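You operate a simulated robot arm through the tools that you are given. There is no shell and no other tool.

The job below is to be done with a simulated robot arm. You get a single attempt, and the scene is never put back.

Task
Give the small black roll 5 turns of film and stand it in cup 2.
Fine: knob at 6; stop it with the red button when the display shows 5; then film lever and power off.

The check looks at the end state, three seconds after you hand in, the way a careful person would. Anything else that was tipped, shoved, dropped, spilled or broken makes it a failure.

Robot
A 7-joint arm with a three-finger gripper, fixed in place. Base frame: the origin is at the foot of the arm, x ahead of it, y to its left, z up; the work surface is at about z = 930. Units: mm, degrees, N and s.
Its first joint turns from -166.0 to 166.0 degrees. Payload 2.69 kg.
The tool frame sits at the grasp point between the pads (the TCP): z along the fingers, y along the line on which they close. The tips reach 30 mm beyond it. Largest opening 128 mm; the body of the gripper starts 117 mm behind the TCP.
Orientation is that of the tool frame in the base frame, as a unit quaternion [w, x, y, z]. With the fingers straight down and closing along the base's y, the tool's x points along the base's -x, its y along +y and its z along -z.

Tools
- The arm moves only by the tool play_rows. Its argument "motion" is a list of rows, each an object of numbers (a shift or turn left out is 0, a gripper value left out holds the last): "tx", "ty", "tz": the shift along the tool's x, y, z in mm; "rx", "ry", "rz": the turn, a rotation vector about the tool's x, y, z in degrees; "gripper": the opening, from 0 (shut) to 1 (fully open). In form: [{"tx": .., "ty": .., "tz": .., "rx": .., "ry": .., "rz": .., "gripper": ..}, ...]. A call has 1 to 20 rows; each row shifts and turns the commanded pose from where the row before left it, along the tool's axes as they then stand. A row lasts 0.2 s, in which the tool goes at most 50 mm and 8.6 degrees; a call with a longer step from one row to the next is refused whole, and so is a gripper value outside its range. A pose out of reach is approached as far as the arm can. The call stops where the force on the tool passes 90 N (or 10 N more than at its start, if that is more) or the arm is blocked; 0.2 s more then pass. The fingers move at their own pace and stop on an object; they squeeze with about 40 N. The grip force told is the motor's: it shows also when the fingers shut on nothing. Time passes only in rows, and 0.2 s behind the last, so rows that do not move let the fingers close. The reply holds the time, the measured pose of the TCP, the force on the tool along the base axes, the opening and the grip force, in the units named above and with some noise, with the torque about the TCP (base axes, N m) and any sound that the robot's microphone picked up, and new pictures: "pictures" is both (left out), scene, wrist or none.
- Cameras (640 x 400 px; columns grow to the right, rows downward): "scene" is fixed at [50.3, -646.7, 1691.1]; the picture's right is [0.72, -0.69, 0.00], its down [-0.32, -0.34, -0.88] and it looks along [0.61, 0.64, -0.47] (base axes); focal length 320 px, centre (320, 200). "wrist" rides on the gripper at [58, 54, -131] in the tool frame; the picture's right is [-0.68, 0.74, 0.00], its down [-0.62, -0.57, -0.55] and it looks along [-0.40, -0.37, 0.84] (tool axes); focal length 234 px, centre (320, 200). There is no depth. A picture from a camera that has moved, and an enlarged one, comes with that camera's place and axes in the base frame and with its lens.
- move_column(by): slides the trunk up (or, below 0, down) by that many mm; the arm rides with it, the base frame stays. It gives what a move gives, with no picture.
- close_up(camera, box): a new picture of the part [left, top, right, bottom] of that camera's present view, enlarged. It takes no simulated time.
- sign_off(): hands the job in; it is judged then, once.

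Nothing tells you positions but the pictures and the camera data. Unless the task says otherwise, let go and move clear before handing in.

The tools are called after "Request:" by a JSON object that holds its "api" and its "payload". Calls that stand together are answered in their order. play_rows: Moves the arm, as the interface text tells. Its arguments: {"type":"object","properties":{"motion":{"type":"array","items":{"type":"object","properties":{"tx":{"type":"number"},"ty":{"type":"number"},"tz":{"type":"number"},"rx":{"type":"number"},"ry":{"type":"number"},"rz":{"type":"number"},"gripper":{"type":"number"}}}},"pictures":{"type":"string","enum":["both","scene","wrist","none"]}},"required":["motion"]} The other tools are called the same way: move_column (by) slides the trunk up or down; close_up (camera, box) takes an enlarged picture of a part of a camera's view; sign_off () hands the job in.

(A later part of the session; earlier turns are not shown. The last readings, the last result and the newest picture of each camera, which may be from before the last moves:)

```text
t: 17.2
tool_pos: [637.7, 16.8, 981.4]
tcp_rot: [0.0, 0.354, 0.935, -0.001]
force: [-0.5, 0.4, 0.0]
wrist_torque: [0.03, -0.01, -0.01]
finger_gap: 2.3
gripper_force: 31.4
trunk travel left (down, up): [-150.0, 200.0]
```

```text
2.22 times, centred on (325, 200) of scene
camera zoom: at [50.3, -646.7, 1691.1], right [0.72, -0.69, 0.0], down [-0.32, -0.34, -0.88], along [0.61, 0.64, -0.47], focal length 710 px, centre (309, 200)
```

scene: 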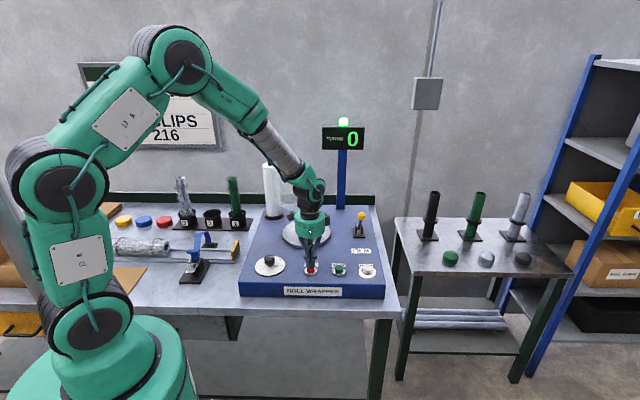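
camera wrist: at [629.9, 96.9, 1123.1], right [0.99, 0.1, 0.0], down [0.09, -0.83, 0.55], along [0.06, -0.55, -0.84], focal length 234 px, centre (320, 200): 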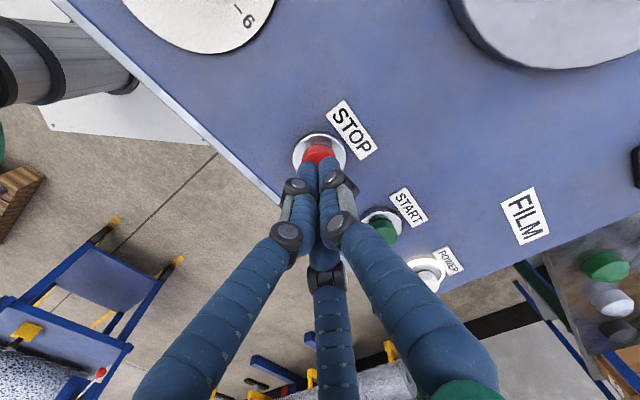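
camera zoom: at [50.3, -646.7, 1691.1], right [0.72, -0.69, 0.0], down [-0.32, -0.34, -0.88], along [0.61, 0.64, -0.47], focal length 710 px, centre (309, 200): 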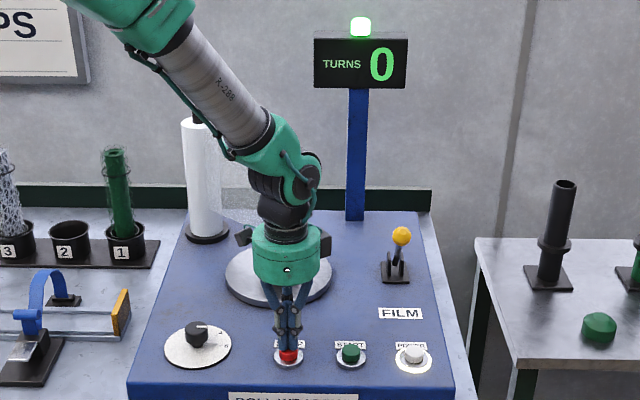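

Hovering about 6 mm above STOP with the display still at 0. I'll wait in short steps to find when it reaches 1.

Request:
{"api": "play_rows", "payload": {"motion": [{}, {}], "pictures": "scene"}}

Request:
{"api": "play_rows", "payload": {"motion": [{}], "pictures": "scene"}}

Request:
{"api": "play_rows", "payload": {"motion": [{}], "pictures": "scene"}}

Request:
{"api": "play_rows", "payload": {"motion": [{}], "pictures": "scene"}}

```text
t: 17.8
tool_pos: [638.6, 16.6, 981.2]
tcp_rot: [0.0, 0.353, 0.936, -0.001]
force: [-0.5, -0.2, -0.5]
wrist_torque: [0.0, 0.01, -0.03]
finger_gap: 2.0
gripper_force: 31.6
trunk travel left (down, up): [-150.0, 200.0]
```

scene: 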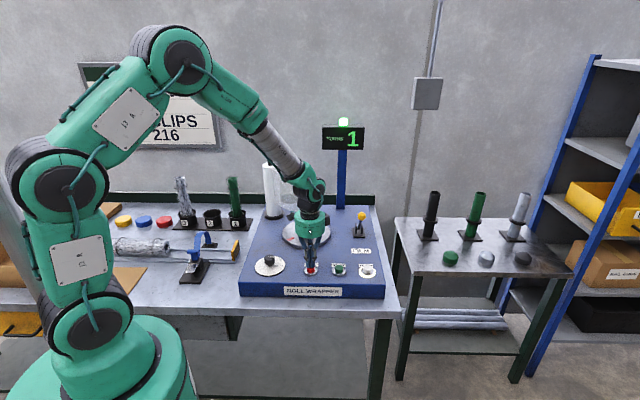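

```text
t: 18.2
tool_pos: [636.5, 15.2, 981.3]
tcp_rot: [0.0, 0.355, 0.935, 0.0]
force: [-0.1, -0.3, -0.2]
wrist_torque: [0.0, -0.01, -0.02]
finger_gap: 2.0
gripper_force: 31.5
trunk travel left (down, up): [-150.0, 200.0]
```

scene: 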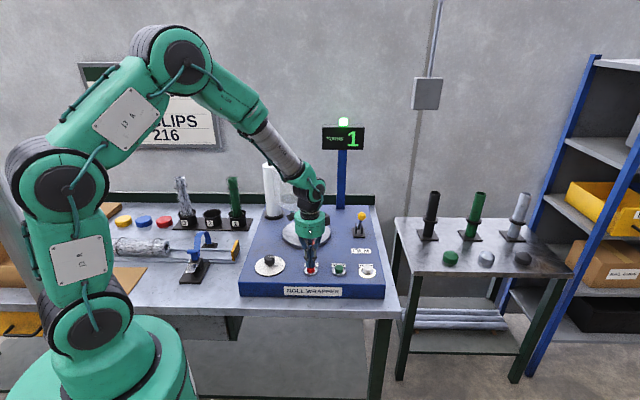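

```text
t: 18.6
tool_pos: [637.9, 15.9, 981.0]
tcp_rot: [0.0, 0.354, 0.935, 0.0]
force: [-0.3, -0.3, 0.6]
wrist_torque: [0.02, -0.02, -0.04]
finger_gap: 2.5
gripper_force: 31.9
trunk travel left (down, up): [-150.0, 200.0]
```

scene: 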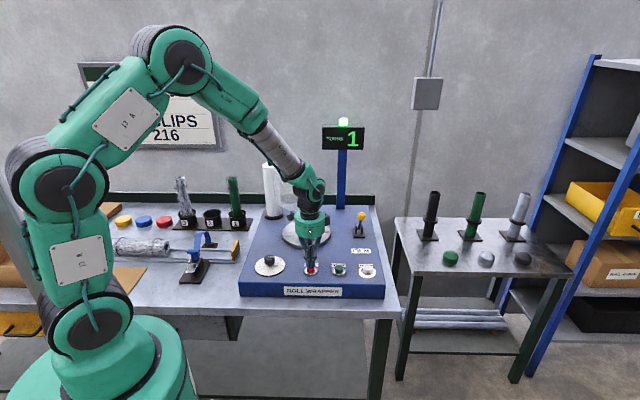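

```text
t: 19.0
tool_pos: [638.1, 17.2, 980.7]
tcp_rot: [0.0, 0.354, 0.935, -0.001]
force: [0.9, 0.4, 0.3]
wrist_torque: [0.0, 0.0, 0.0]
finger_gap: 2.1
gripper_force: 31.8
trunk travel left (down, up): [-150.0, 200.0]
```

scene: 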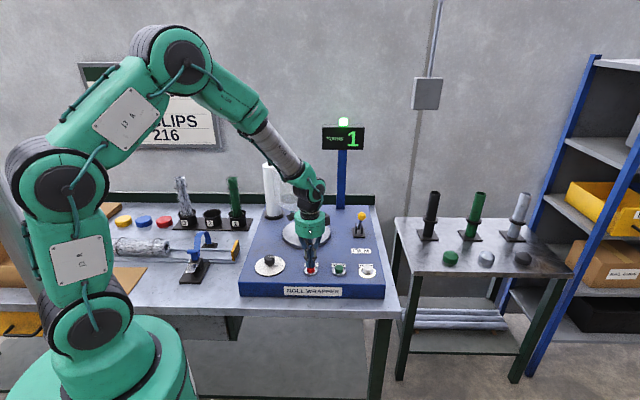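

The display went to 1 at about t=17.5, so a turn takes about 2.4 s. I'll wait on in steps.

Request:
{"api": "play_rows", "payload": {"motion": [{}, {}], "pictures": "scene"}}

Request:
{"api": "play_rows", "payload": {"motion": [{}], "pictures": "scene"}}

Request:
{"api": "play_rows", "payload": {"motion": [{}], "pictures": "scene"}}

Request:
{"api": "play_rows", "payload": {"motion": [{}, {}, {}, {}], "pictures": "scene"}}

Request:
{"api": "play_rows", "payload": {"motion": [{}], "pictures": "scene"}}

Request:
{"api": "play_rows", "payload": {"motion": [{}], "pictures": "scene"}}

```text
t: 19.6
tool_pos: [638.2, 17.2, 981.8]
tcp_rot: [0.0, 0.354, 0.935, 0.0]
force: [0.4, -0.3, -0.9]
wrist_torque: [0.01, 0.0, 0.0]
finger_gap: 2.0
gripper_force: 31.1
trunk travel left (down, up): [-150.0, 200.0]
```

scene: 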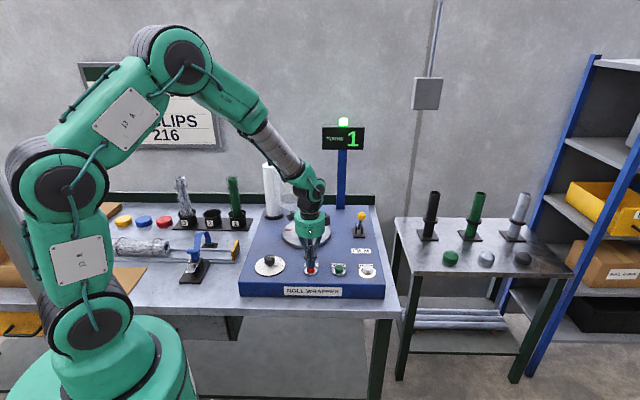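

```text
t: 20.0
tool_pos: [637.6, 16.3, 981.7]
tcp_rot: [0.0, 0.354, 0.935, 0.0]
force: [0.4, -0.4, 0.0]
wrist_torque: [0.01, -0.01, 0.0]
finger_gap: 2.2
gripper_force: 32.4
trunk travel left (down, up): [-150.0, 200.0]
```

scene: 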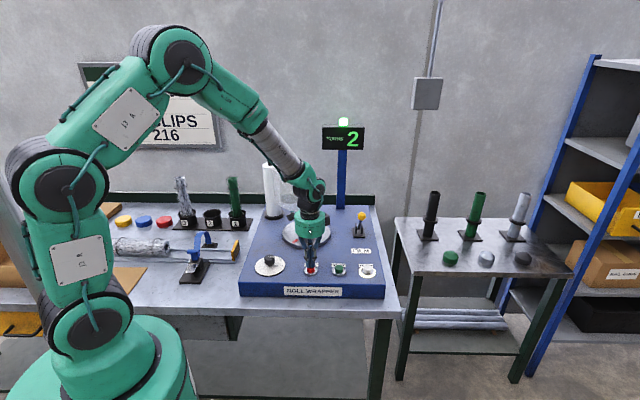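

```text
t: 20.4
tool_pos: [639.2, 17.3, 981.1]
tcp_rot: [0.001, 0.353, 0.935, 0.0]
force: [0.0, -0.2, 0.5]
wrist_torque: [0.0, -0.01, 0.0]
finger_gap: 2.4
gripper_force: 31.9
trunk travel left (down, up): [-150.0, 200.0]
```

scene: 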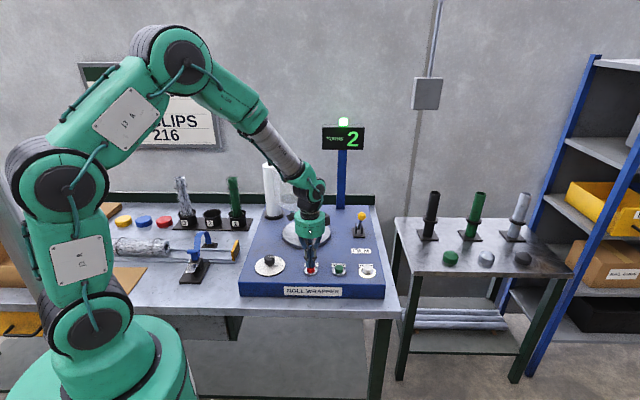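

```text
t: 21.4
tool_pos: [638.1, 14.5, 982.3]
tcp_rot: [0.0, 0.355, 0.935, 0.001]
force: [-0.6, -0.2, 1.6]
wrist_torque: [0.01, -0.01, 0.01]
finger_gap: 2.0
gripper_force: 30.8
trunk travel left (down, up): [-150.0, 200.0]
```

scene: 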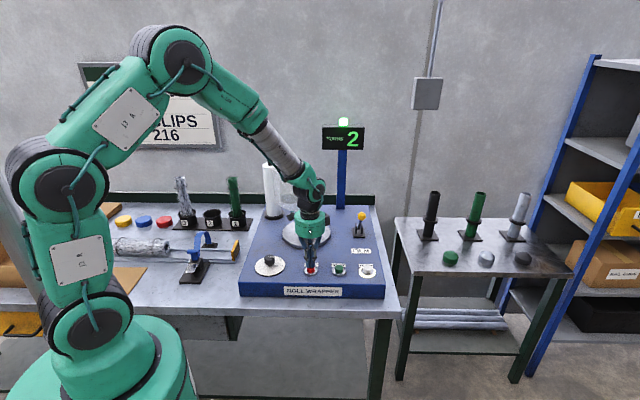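

```text
t: 21.8
tool_pos: [638.2, 17.3, 980.4]
tcp_rot: [-0.001, 0.354, 0.935, 0.0]
force: [-0.1, 0.3, 1.2]
wrist_torque: [0.0, -0.03, 0.01]
finger_gap: 2.2
gripper_force: 30.9
trunk travel left (down, up): [-150.0, 200.0]
```

scene: 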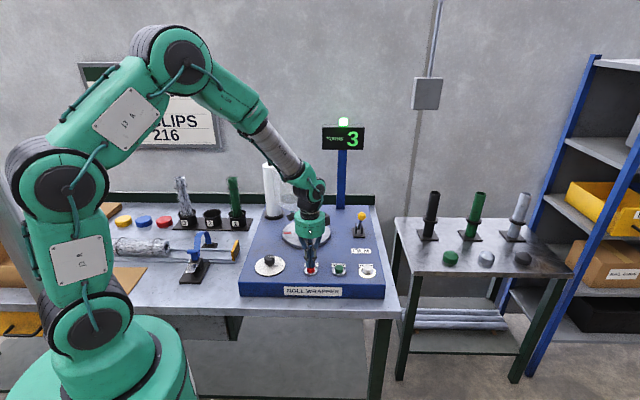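

```text
t: 22.2
tool_pos: [637.5, 17.8, 980.8]
tcp_rot: [0.0, 0.355, 0.935, 0.0]
force: [0.1, -0.2, 0.0]
wrist_torque: [0.01, 0.01, 0.0]
finger_gap: 2.0
gripper_force: 30.9
trunk travel left (down, up): [-150.0, 200.0]
```

scene: 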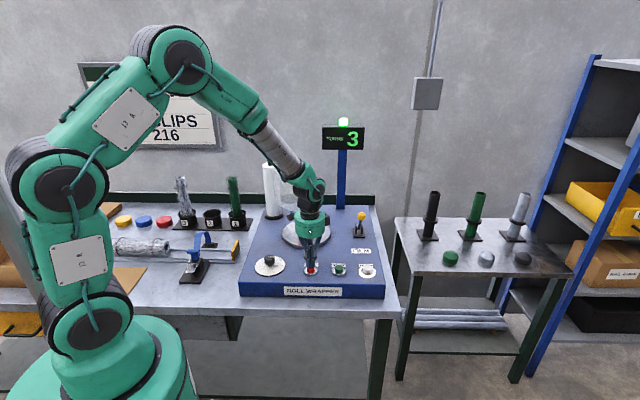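

A turn takes about 2.0 s, with 3 shown at about 21.7, so 5 should show near 25.7. I'll keep waiting, checking around 4 first.

Request:
{"api": "play_rows", "payload": {"motion": [{}, {}, {}, {}, {}, {}], "pictures": "scene"}}

Request:
{"api": "play_rows", "payload": {"motion": [{}], "pictures": "scene"}}

Request:
{"api": "play_rows", "payload": {"motion": [{}, {}, {}, {}, {}], "pictures": "scene"}}

```text
t: 23.6
tool_pos: [637.7, 17.7, 982.3]
tcp_rot: [0.0, 0.355, 0.935, 0.0]
force: [-0.4, -0.2, -0.4]
wrist_torque: [-0.01, 0.01, -0.03]
finger_gap: 2.1
gripper_force: 31.6
trunk travel left (down, up): [-150.0, 200.0]
```

scene: 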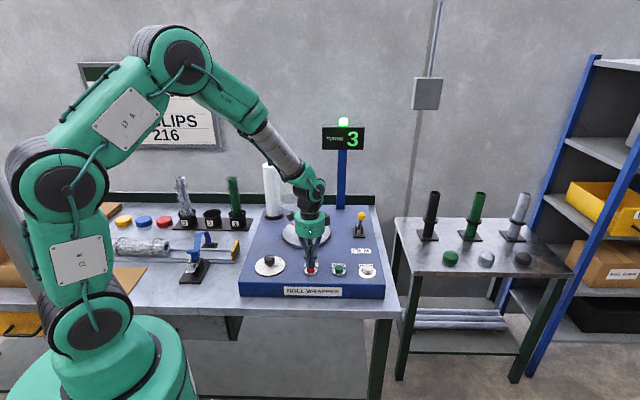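

```text
t: 24.0
tool_pos: [637.5, 16.0, 982.2]
tcp_rot: [0.0, 0.355, 0.935, -0.001]
force: [-0.8, -0.7, -0.2]
wrist_torque: [0.0, 0.0, 0.0]
finger_gap: 2.3
gripper_force: 31.4
trunk travel left (down, up): [-150.0, 200.0]
```

scene: 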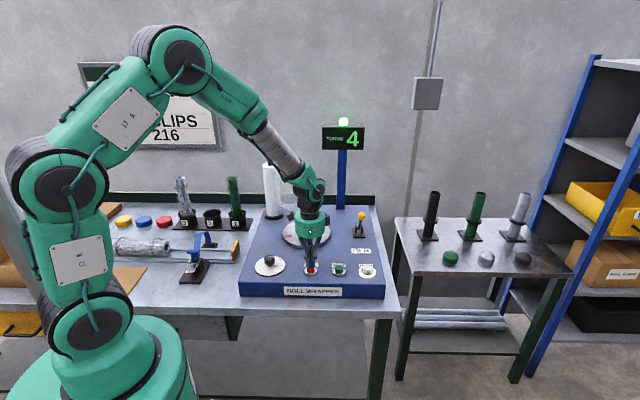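

```text
t: 25.2
tool_pos: [638.9, 15.6, 981.6]
tcp_rot: [-0.001, 0.355, 0.935, 0.001]
force: [-0.2, -0.1, -0.6]
wrist_torque: [0.01, 0.02, 0.01]
finger_gap: 2.2
gripper_force: 31.3
trunk travel left (down, up): [-150.0, 200.0]
```

scene: 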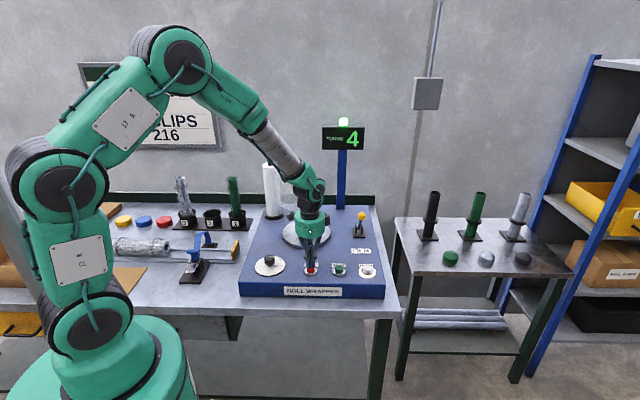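

Display shows 4; 5 is due at about 25.8. I wait for it to appear before pressing.

Request:
{"api": "play_rows", "payload": {"motion": [{}, {}, {}], "pictures": "scene"}}

```text
t: 26.0
tool_pos: [637.1, 16.9, 981.0]
tcp_rot: [0.0, 0.354, 0.935, 0.001]
force: [0.1, 0.3, 0.0]
wrist_torque: [0.0, -0.01, 0.01]
finger_gap: 2.0
gripper_force: 31.4
trunk travel left (down, up): [-150.0, 200.0]
```

scene: 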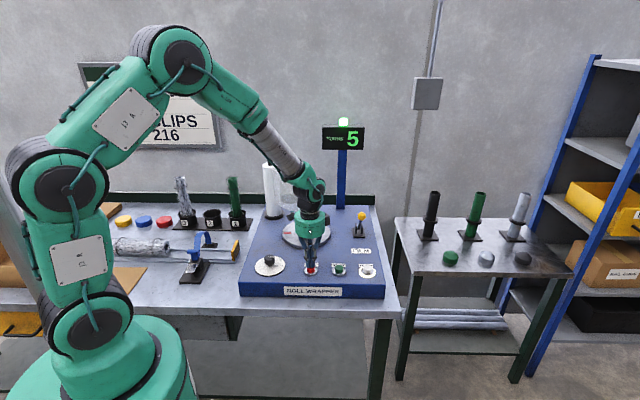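

The display shows 5, so I press STOP now.

Request:
{"api": "play_rows", "payload": {"motion": [{"tz": 9}, {"tz": 2}], "pictures": "scene"}}

```text
t: 26.6
tool_pos: [637.0, 16.7, 972.1]
tcp_rot: [0.001, 0.355, 0.935, 0.0]
force: [-2.9, -2.7, 17.8]
wrist_torque: [-0.07, 0.08, -0.07]
finger_gap: 6.1
gripper_force: 32.1
trunk travel left (down, up): [-150.0, 200.0]
heard: click
```

scene: 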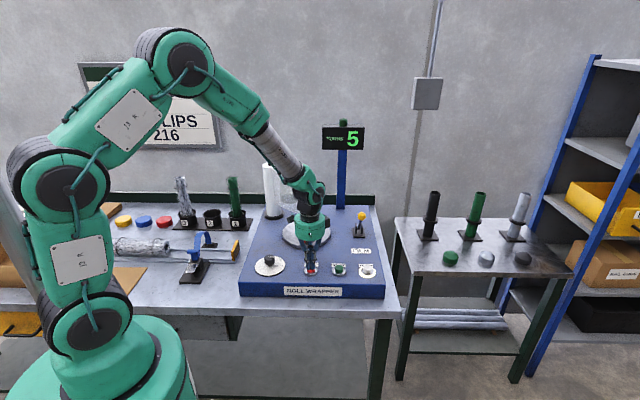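

STOP clicked, the lamp went out and the display holds 5. Now I'll rise and move to view the film lever, estimated around (960, 58) at its base.

Request:
{"api": "play_rows", "payload": {"motion": [{"tz": -30}, {"tz": -45}, {"tz": -45}, {"tz": -45}, {"tz": -45}, {"tx": -25.5, "ty": 32.3, "tz": -20}, {"tx": -25.5, "ty": 32.3, "tz": -20}, {"tx": -25.5, "ty": 32.3}, {"tx": -25.5, "ty": 32.3}, {"tx": -25.5, "ty": 32.3}, {"tx": -25.5, "ty": 32.3}, {}]}}

Request:
{"api": "close_up", "payload": {"camera": "scene", "box": [260, 110, 390, 290]}}

Request:
{"api": "close_up", "payload": {"camera": "scene", "box": [335, 200, 385, 265]}}

```text
t: 29.2
tool_pos: [880.0, 60.0, 1219.9]
tcp_rot: [0.0, 0.354, 0.935, -0.001]
force: [0.9, -0.2, -1.8]
wrist_torque: [-0.02, 0.03, -0.01]
finger_gap: 2.2
gripper_force: 31.0
trunk travel left (down, up): [-150.0, 200.0]
camera wrist: at [872.6, 140.1, 1348.6], right [0.99, 0.1, 0.0], down [0.09, -0.83, 0.55], along [0.06, -0.55, -0.84], focal length 234 px, centre (320, 200)
```

scene: 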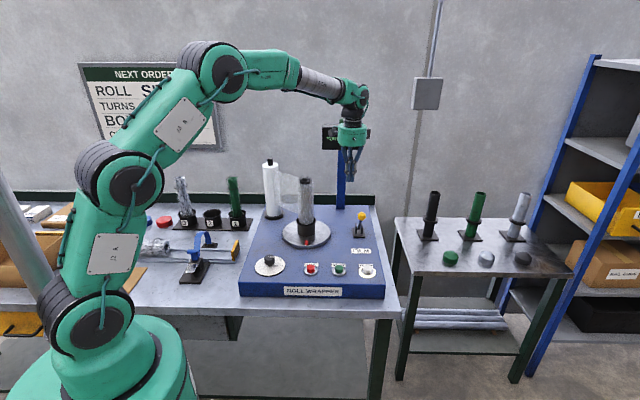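
wrist: 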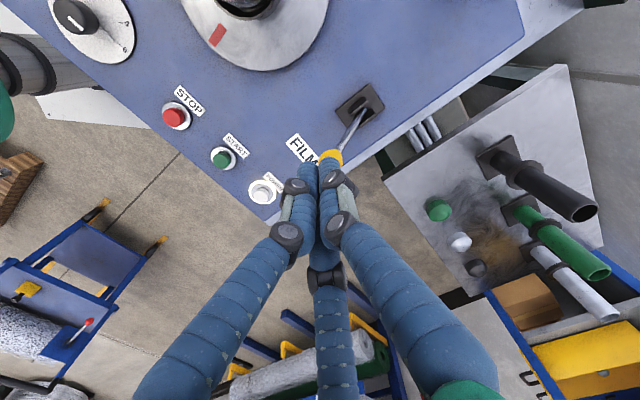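

```text
2.22 times, centred on (325, 200) of scene
camera zoom: at [50.3, -646.7, 1691.1], right [0.72, -0.69, 0.0], down [-0.32, -0.34, -0.88], along [0.61, 0.64, -0.47], focal length 710 px, centre (309, 200)
```

zoom: 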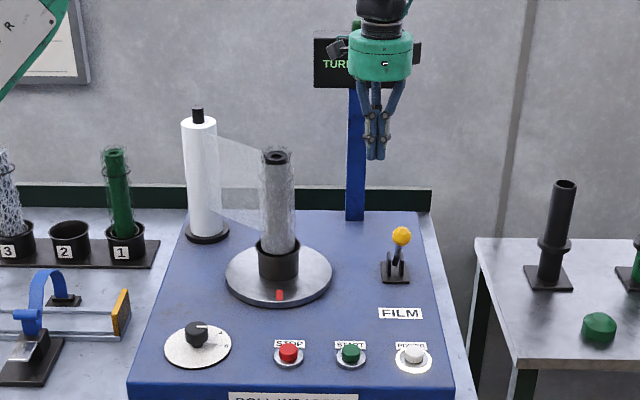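

```text
6.15 times, centred on (360, 232) of scene
camera zoom: at [50.3, -646.7, 1691.1], right [0.72, -0.69, 0.0], down [-0.32, -0.34, -0.88], along [0.61, 0.64, -0.47], focal length 1966 px, centre (74, 0)
```

zoom: 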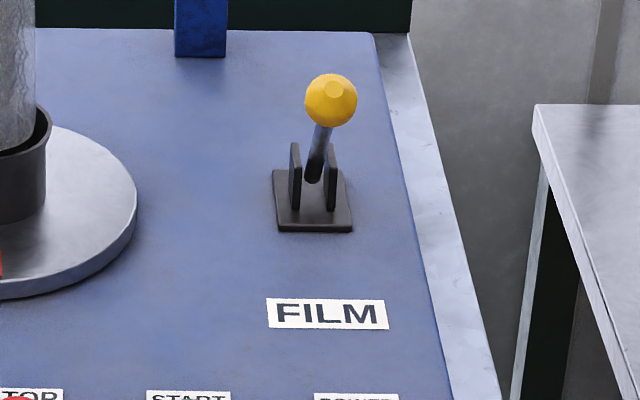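

The roll is now wrapped and the film still runs to the film roll. The lever leans toward the machine front between two side plates, so I'll zoom in to find the ball.

Request:
{"api": "close_up", "payload": {"camera": "wrist", "box": [280, 60, 420, 200]}}

Request:
{"api": "play_rows", "payload": {"motion": [{"tx": 40}, {"tx": 40}, {}], "pictures": "wrist"}}

Request:
{"api": "close_up", "payload": {"camera": "wrist", "box": [320, 40, 480, 200]}}

```text
2.86 times, centred on (350, 130) of wrist
camera zoom: at [872.6, 140.1, 1348.6], right [0.99, 0.1, 0.0], down [0.09, -0.83, 0.55], along [0.06, -0.55, -0.84], focal length 669 px, centre (234, 400)
```

zoom: 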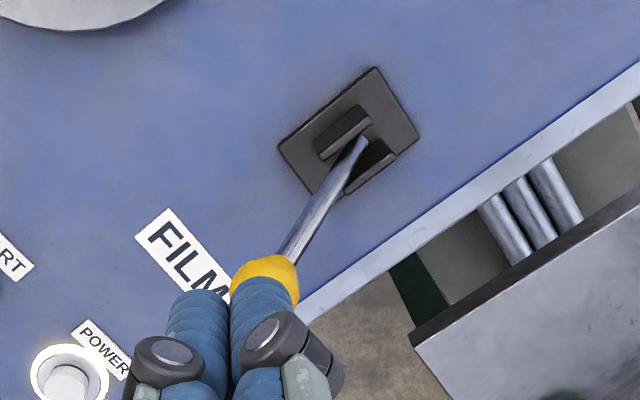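

```text
t: 30.0
tool_pos: [817.5, 115.4, 1219.9]
tcp_rot: [0.001, 0.354, 0.935, 0.0]
force: [0.1, 0.6, 0.7]
wrist_torque: [-0.04, -0.05, -0.03]
finger_gap: 1.9
gripper_force: 31.7
trunk travel left (down, up): [-150.0, 200.0]
camera wrist: at [810.5, 194.5, 1349.0], right [0.99, 0.1, 0.0], down [0.09, -0.83, 0.55], along [0.06, -0.55, -0.84], focal length 234 px, centre (320, 200)
```

wrist: 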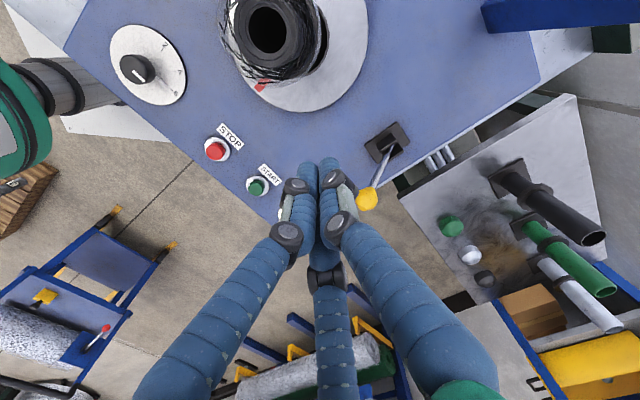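

```text
2.50 times, centred on (400, 120) of wrist
camera zoom: at [810.5, 194.5, 1349.0], right [0.99, 0.1, 0.0], down [0.09, -0.83, 0.55], along [0.06, -0.55, -0.84], focal length 585 px, centre (120, 400)
```

zoom: 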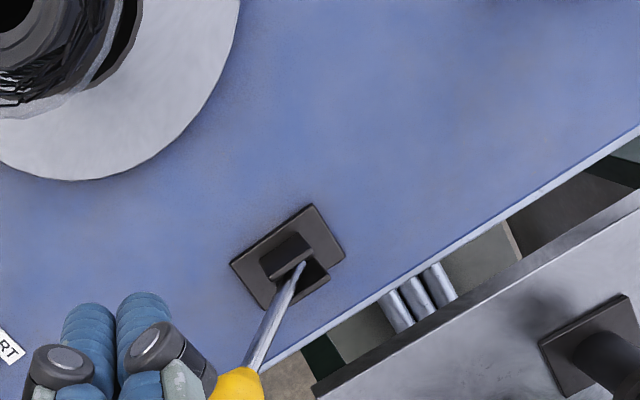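

The lever ball is at about (902, 17, 1055) and the pivot at about (953, 65, 945), so it swings along the machine's front–back direction. I'll line up in front of it with closed fingers, squared to the machine.

Request:
{"api": "play_rows", "payload": {"motion": [{"rz": 3.4}, {"tx": -33, "ty": -17.5}, {"tx": -33, "ty": -17.5}, {"tx": -33, "ty": -17.5}, {"tx": -32.4, "ty": -17.3}, {"tz": 40}, {"tz": 45}, {"tz": 45}, {"tz": 45}, {"tz": 30}, {}]}}

Request:
{"api": "close_up", "payload": {"camera": "scene", "box": [320, 180, 400, 270]}}

```text
t: 32.4
tool_pos: [862.7, -29.3, 1013.8]
tcp_rot: [0.001, 0.382, 0.924, 0.0]
force: [0.0, -0.4, -0.6]
wrist_torque: [-0.02, 0.0, 0.0]
finger_gap: 2.0
gripper_force: 31.4
trunk travel left (down, up): [-150.0, 200.0]
camera wrist: at [860.4, 50.4, 1143.0], right [1.0, 0.04, 0.0], down [0.04, -0.84, 0.55], along [0.02, -0.55, -0.84], focal length 234 px, centre (320, 200)
```

scene: 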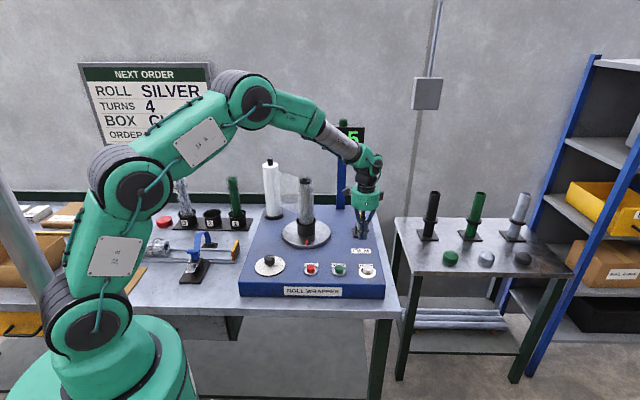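
wrist: 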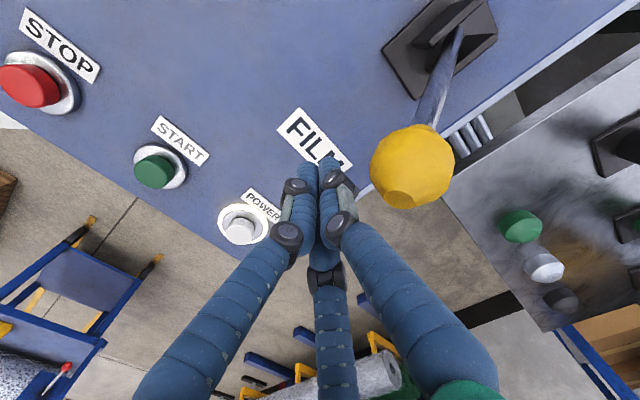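

```text
4.44 times, centred on (360, 225) of scene
camera zoom: at [50.3, -646.7, 1691.1], right [0.72, -0.69, 0.0], down [-0.32, -0.34, -0.88], along [0.61, 0.64, -0.47], focal length 1420 px, centre (142, 89)
```

zoom: 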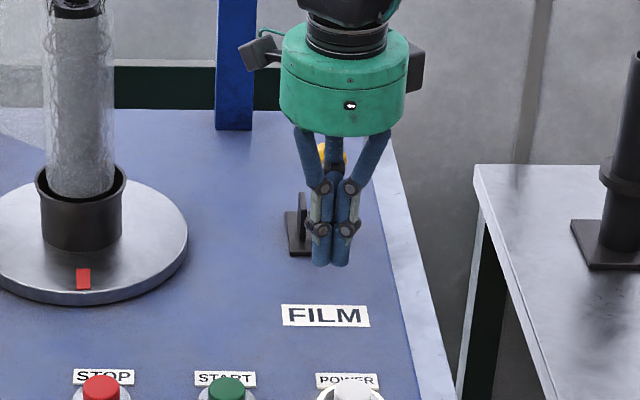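

Tool and ball are laterally aligned within a couple of mm. I'll raise slightly to clear the lever's side plates and push it toward the back gradually.

Request:
{"api": "play_rows", "payload": {"motion": [{"tz": -8}, {"ty": 10}, {"ty": 10}, {"ty": 10}, {"ty": 10}, {"ty": 10}, {"ty": 10}]}}

Request:
{"api": "close_up", "payload": {"camera": "scene", "box": [320, 180, 400, 270]}}

```text
t: 34.0
tool_pos: [905.7, 14.5, 1023.4]
tcp_rot: [0.0, 0.382, 0.924, 0.0]
force: [-6.4, -2.1, 17.5]
wrist_torque: [0.43, -0.88, 0.21]
finger_gap: 1.9
gripper_force: 31.5
trunk travel left (down, up): [-150.0, 200.0]
camera wrist: at [903.5, 93.7, 1153.3], right [1.0, 0.04, 0.0], down [0.04, -0.84, 0.55], along [0.02, -0.55, -0.84], focal length 234 px, centre (320, 200)
```

scene: 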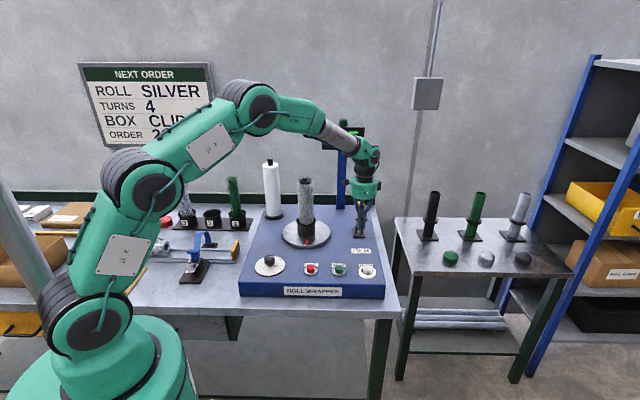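
wrist: 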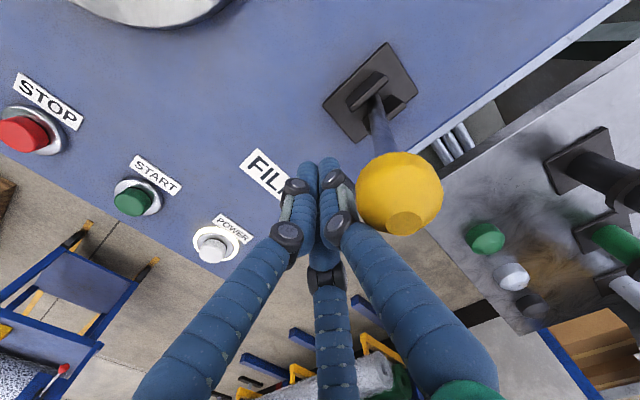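

```text
4.44 times, centred on (360, 225) of scene
camera zoom: at [50.3, -646.7, 1691.1], right [0.72, -0.69, 0.0], down [-0.32, -0.34, -0.88], along [0.61, 0.64, -0.47], focal length 1420 px, centre (142, 89)
```

zoom: 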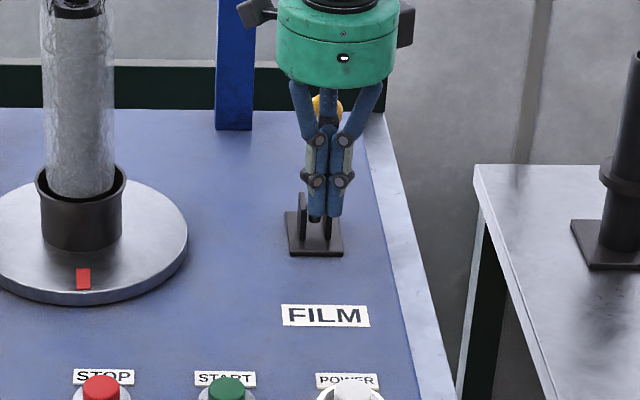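

The lever is moving with the tool. I'll check the film and whether the lever has triggered yet.

Request:
{"api": "close_up", "payload": {"camera": "scene", "box": [255, 150, 375, 250]}}

```text
4.00 times, centred on (315, 200) of scene
camera zoom: at [50.3, -646.7, 1691.1], right [0.72, -0.69, 0.0], down [-0.32, -0.34, -0.88], along [0.61, 0.64, -0.47], focal length 1278 px, centre (340, 200)
```

zoom: 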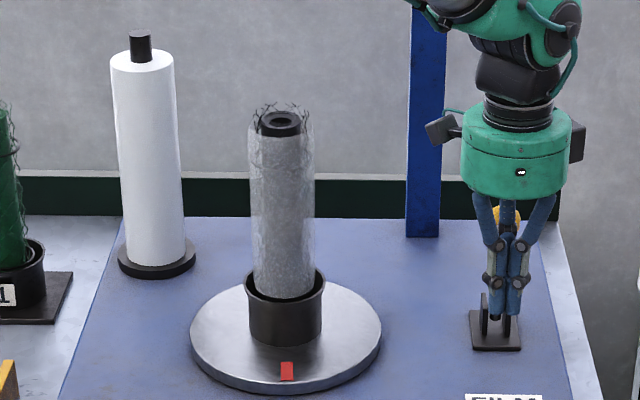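

The film sheet is gone, so it has been cut. I'll back off and see where the lever settles.

Request:
{"api": "play_rows", "payload": {"motion": [{"ty": -20}, {"ty": -30}, {"ty": -30}, {"tz": -20}, {}]}}

Request:
{"api": "close_up", "payload": {"camera": "scene", "box": [320, 180, 400, 270]}}

```text
t: 35.2
tool_pos: [850.4, -43.0, 1044.4]
tcp_rot: [0.0, 0.383, 0.924, 0.0]
force: [-0.1, -0.2, 0.0]
wrist_torque: [-0.01, -0.04, 0.0]
finger_gap: 1.9
gripper_force: 31.2
trunk travel left (down, up): [-150.0, 200.0]
camera wrist: at [847.7, 36.9, 1172.9], right [1.0, 0.04, 0.0], down [0.04, -0.84, 0.55], along [0.02, -0.55, -0.84], focal length 234 px, centre (320, 200)
```

scene: 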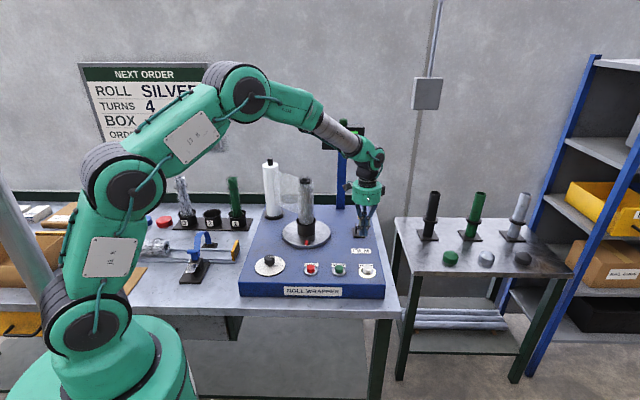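
wrist: 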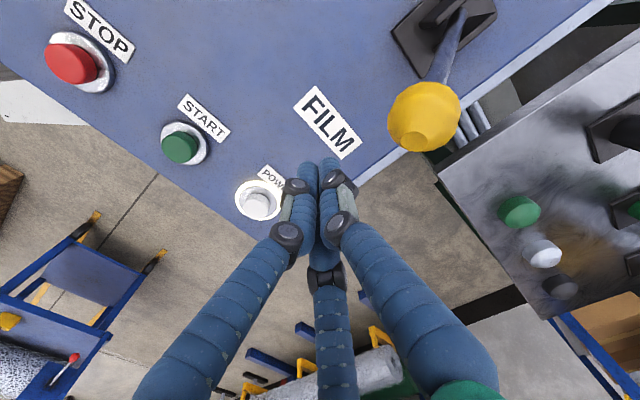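

```text
4.44 times, centred on (360, 225) of scene
camera zoom: at [50.3, -646.7, 1691.1], right [0.72, -0.69, 0.0], down [-0.32, -0.34, -0.88], along [0.61, 0.64, -0.47], focal length 1420 px, centre (142, 89)
```

zoom: 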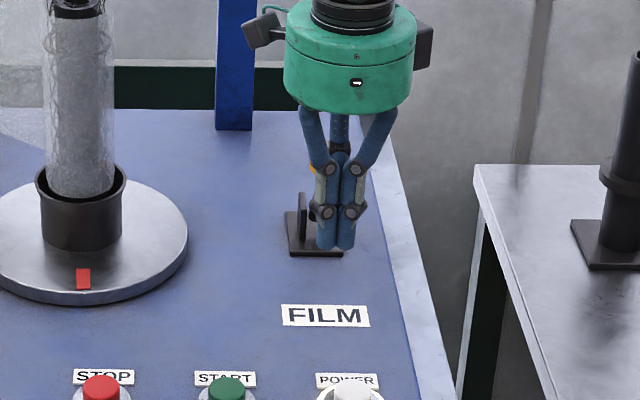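

The lever sprang back to the front. I need to check whether the film sheet is back too.

Request:
{"api": "close_up", "payload": {"camera": "scene", "box": [255, 150, 375, 250]}}

```text
4.00 times, centred on (315, 200) of scene
camera zoom: at [50.3, -646.7, 1691.1], right [0.72, -0.69, 0.0], down [-0.32, -0.34, -0.88], along [0.61, 0.64, -0.47], focal length 1278 px, centre (340, 200)
```

zoom: 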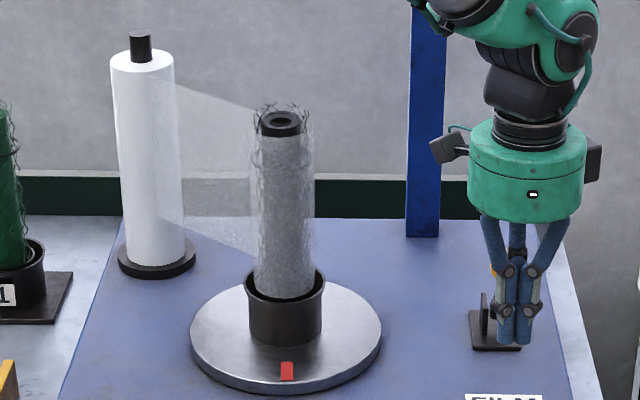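

The film came back as the lever sprang forward, so it must be thrown all the way to the back. I'll push again, further this time.

Request:
{"api": "play_rows", "payload": {"motion": [{"tz": 20, "tx": 1.5}, {"ty": 30}, {"ty": 20}, {"ty": 15}, {"ty": 12}, {"ty": 12}, {"ty": 12}, {"ty": 12}]}}

Request:
{"api": "close_up", "payload": {"camera": "scene", "box": [255, 150, 375, 250]}}

Request:
{"api": "close_up", "payload": {"camera": "scene", "box": [330, 180, 390, 250]}}

```text
t: 37.0
tool_pos: [929.5, 38.0, 1020.7]
tcp_rot: [-0.001, 0.381, 0.924, 0.0]
force: [1.1, 0.0, 0.5]
wrist_torque: [-0.04, 0.03, 0.02]
finger_gap: 2.1
gripper_force: 31.2
trunk travel left (down, up): [-150.0, 200.0]
camera wrist: at [927.4, 118.3, 1151.2], right [1.0, 0.04, 0.0], down [0.04, -0.84, 0.55], along [0.02, -0.55, -0.84], focal length 234 px, centre (320, 200)
```

scene: 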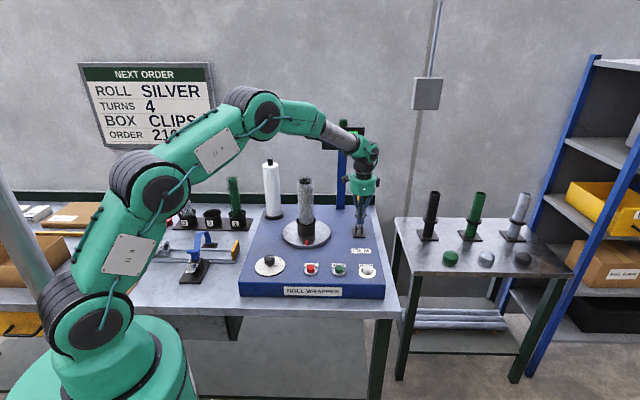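
wrist: 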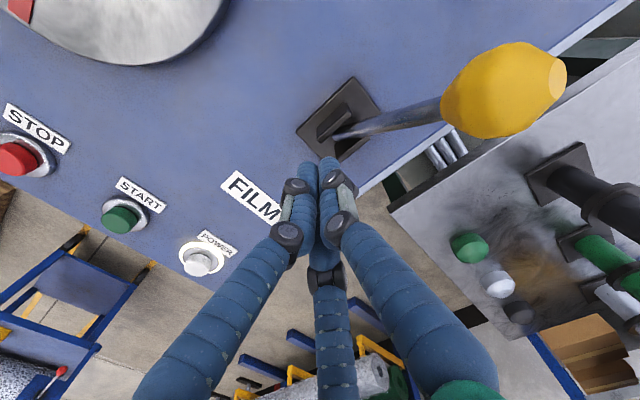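

```text
4.00 times, centred on (315, 200) of scene
camera zoom: at [50.3, -646.7, 1691.1], right [0.72, -0.69, 0.0], down [-0.32, -0.34, -0.88], along [0.61, 0.64, -0.47], focal length 1278 px, centre (340, 200)
```

zoom: 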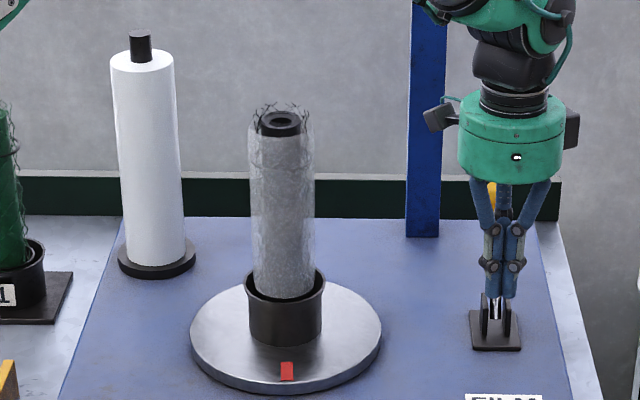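

```text
5.71 times, centred on (360, 215) of scene
camera zoom: at [50.3, -646.7, 1691.1], right [0.72, -0.69, 0.0], down [-0.32, -0.34, -0.88], along [0.61, 0.64, -0.47], focal length 1826 px, centre (91, 114)
```

zoom: 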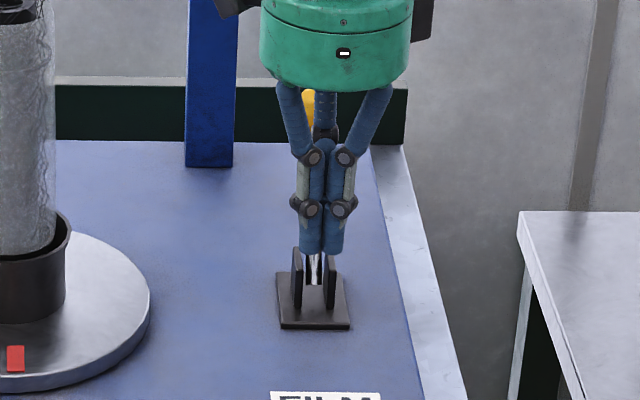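

The lever snapped over to the back by itself (force is zero) and the film is gone. I'll back off and rise to verify it stays.

Request:
{"api": "play_rows", "payload": {"motion": [{"ty": -30}, {"ty": -40}, {"ty": -40}, {"tz": -40}, {"tz": -40}, {}]}}

Request:
{"api": "close_up", "payload": {"camera": "scene", "box": [255, 150, 375, 250]}}

```text
t: 38.4
tool_pos: [852.2, -38.7, 1102.8]
tcp_rot: [0.0, 0.381, 0.924, 0.0]
force: [-0.4, 0.5, 0.3]
wrist_torque: [-0.02, -0.08, 0.02]
finger_gap: 2.3
gripper_force: 31.7
trunk travel left (down, up): [-150.0, 200.0]
camera wrist: at [850.4, 40.9, 1232.8], right [1.0, 0.04, 0.0], down [0.04, -0.84, 0.55], along [0.02, -0.55, -0.84], focal length 234 px, centre (320, 200)
```

scene: 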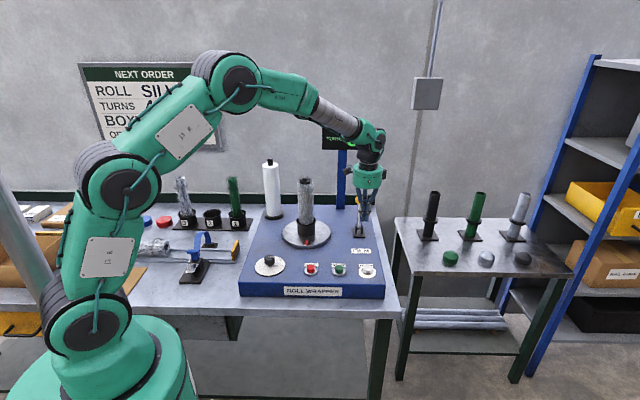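
wrist: 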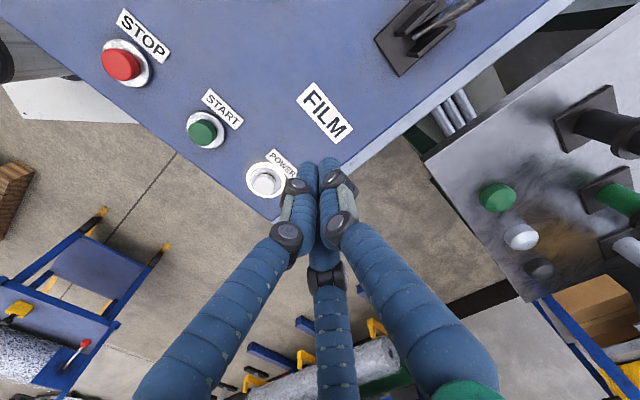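

```text
4.00 times, centred on (315, 200) of scene
camera zoom: at [50.3, -646.7, 1691.1], right [0.72, -0.69, 0.0], down [-0.32, -0.34, -0.88], along [0.61, 0.64, -0.47], focal length 1278 px, centre (340, 200)
```

zoom: 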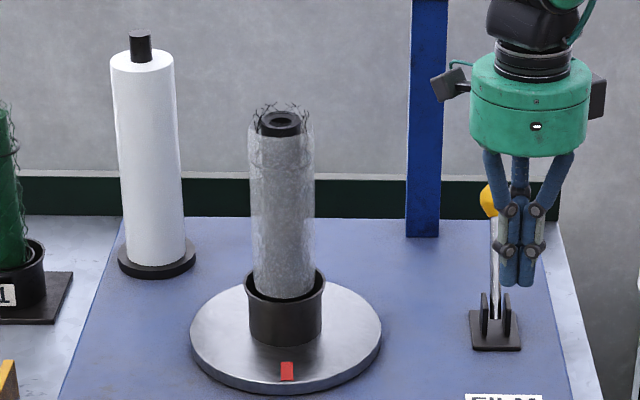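

The cut holds with the lever latched at the back. Next is the POWER button near (780, -121), so I'll hover above it and refine.

Request:
{"api": "play_rows", "payload": {"motion": [{"tx": -2.4, "ty": -36.3}, {"tx": -2.4, "ty": -36.3}, {"tx": -2.3, "ty": -36.3}, {"tz": 40}, {"tz": 22}, {}]}}

Request:
{"api": "close_up", "payload": {"camera": "wrist", "box": [240, 80, 400, 240]}}

Request:
{"api": "close_up", "payload": {"camera": "scene", "box": [320, 210, 400, 290]}}

```text
t: 39.8
tool_pos: [780.1, -121.2, 1041.4]
tcp_rot: [-0.001, 0.381, 0.925, 0.0]
force: [-0.1, -0.1, -0.1]
wrist_torque: [0.01, 0.04, 0.02]
finger_gap: 2.1
gripper_force: 31.7
trunk travel left (down, up): [-150.0, 200.0]
camera wrist: at [778.4, -41.8, 1171.5], right [1.0, 0.04, 0.0], down [0.04, -0.84, 0.55], along [0.02, -0.55, -0.84], focal length 234 px, centre (320, 200)
```

scene: 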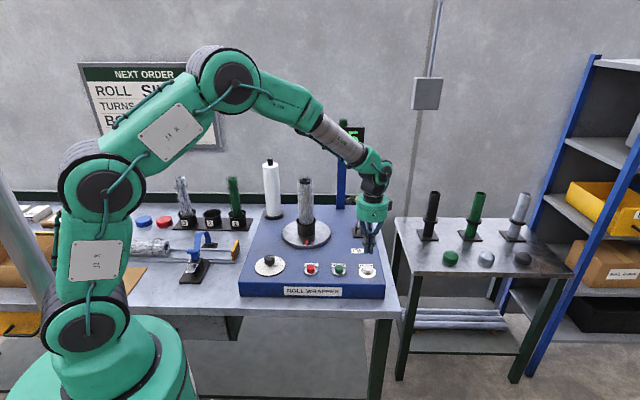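
wrist: 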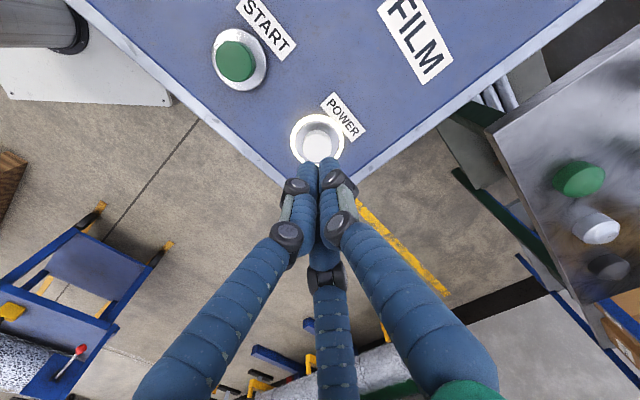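

```text
2.50 times, centred on (320, 160) of wrist
camera zoom: at [778.4, -41.8, 1171.5], right [1.0, 0.04, 0.0], down [0.04, -0.84, 0.55], along [0.02, -0.55, -0.84], focal length 585 px, centre (320, 300)
```

zoom: 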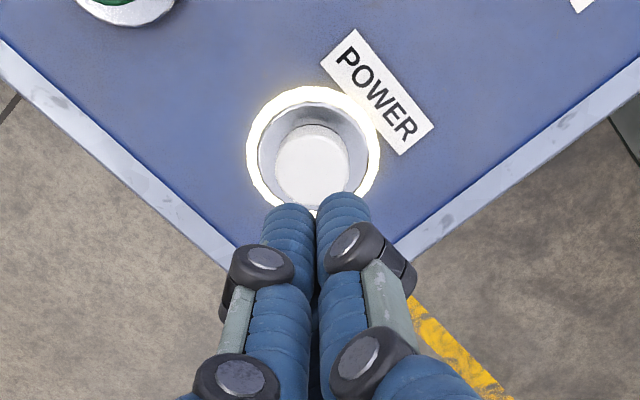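

```text
5.00 times, centred on (360, 250) of scene
camera zoom: at [50.3, -646.7, 1691.1], right [0.72, -0.69, 0.0], down [-0.32, -0.34, -0.88], along [0.61, 0.64, -0.47], focal length 1598 px, centre (120, -50)
```

zoom: 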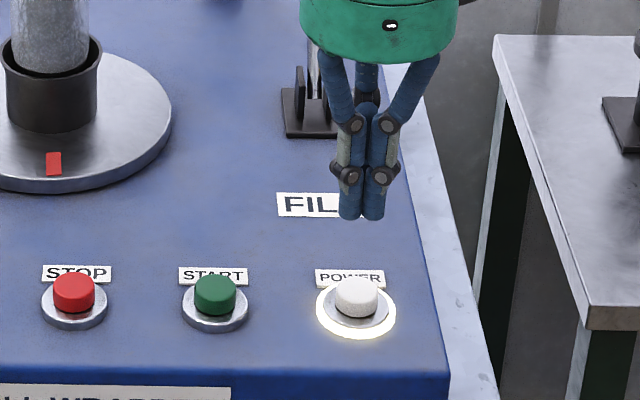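

POWER is about 4 mm toward the front of the tool axis. I'll correct, descend, and press in small steps.

Request:
{"api": "play_rows", "payload": {"motion": [{"tx": -1.3, "ty": -3.7, "tz": 30}, {"tz": 25}, {"tz": 4}, {"tz": 3}, {"tz": 2}]}}

Request:
{"api": "close_up", "payload": {"camera": "scene", "box": [320, 210, 400, 290]}}

```text
t: 41.0
tool_pos: [777.9, -125.8, 976.9]
tcp_rot: [0.0, 0.381, 0.924, 0.001]
force: [1.0, 0.6, 1.1]
wrist_torque: [0.03, 0.0, 0.01]
finger_gap: 6.1
gripper_force: 31.2
trunk travel left (down, up): [-150.0, 200.0]
camera wrist: at [775.9, -46.0, 1106.9], right [1.0, 0.04, 0.0], down [0.04, -0.84, 0.55], along [0.02, -0.55, -0.84], focal length 234 px, centre (320, 200)
```

scene: 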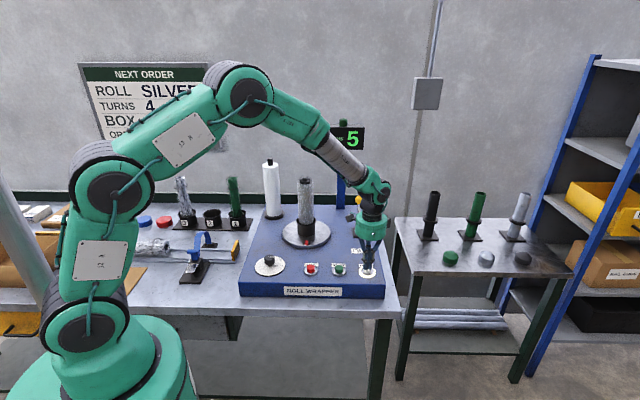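
wrist: 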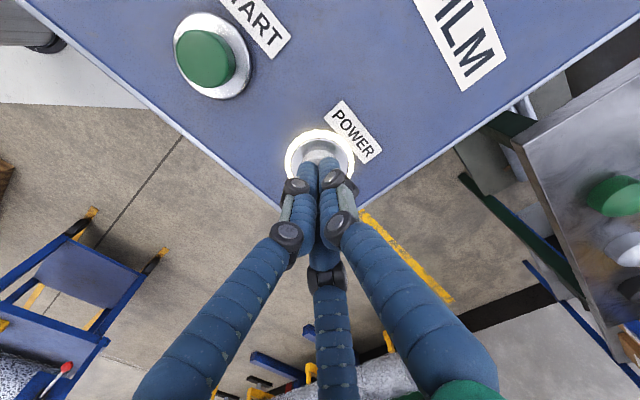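

```text
5.00 times, centred on (360, 250) of scene
camera zoom: at [50.3, -646.7, 1691.1], right [0.72, -0.69, 0.0], down [-0.32, -0.34, -0.88], along [0.61, 0.64, -0.47], focal length 1598 px, centre (120, -50)
```

zoom: 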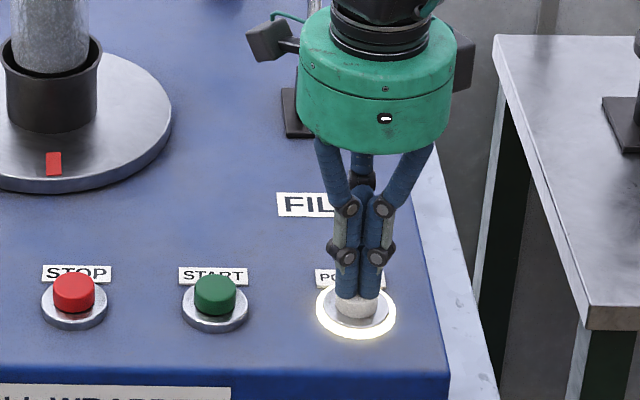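

Just touching the button. I'll press a couple of mm at a time until it clicks.

Request:
{"api": "play_rows", "payload": {"motion": [{"tz": 2}, {"tz": 1.5}], "pictures": "scene"}}

```text
t: 41.6
tool_pos: [777.3, -125.5, 975.0]
tcp_rot: [0.001, 0.381, 0.924, -0.001]
force: [0.3, -2.4, 4.0]
wrist_torque: [-0.07, -0.02, -0.02]
finger_gap: 2.2
gripper_force: 31.1
trunk travel left (down, up): [-150.0, 200.0]
heard: click
```

scene: 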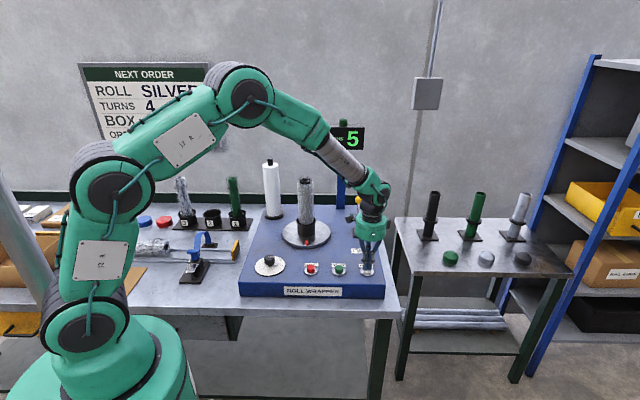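

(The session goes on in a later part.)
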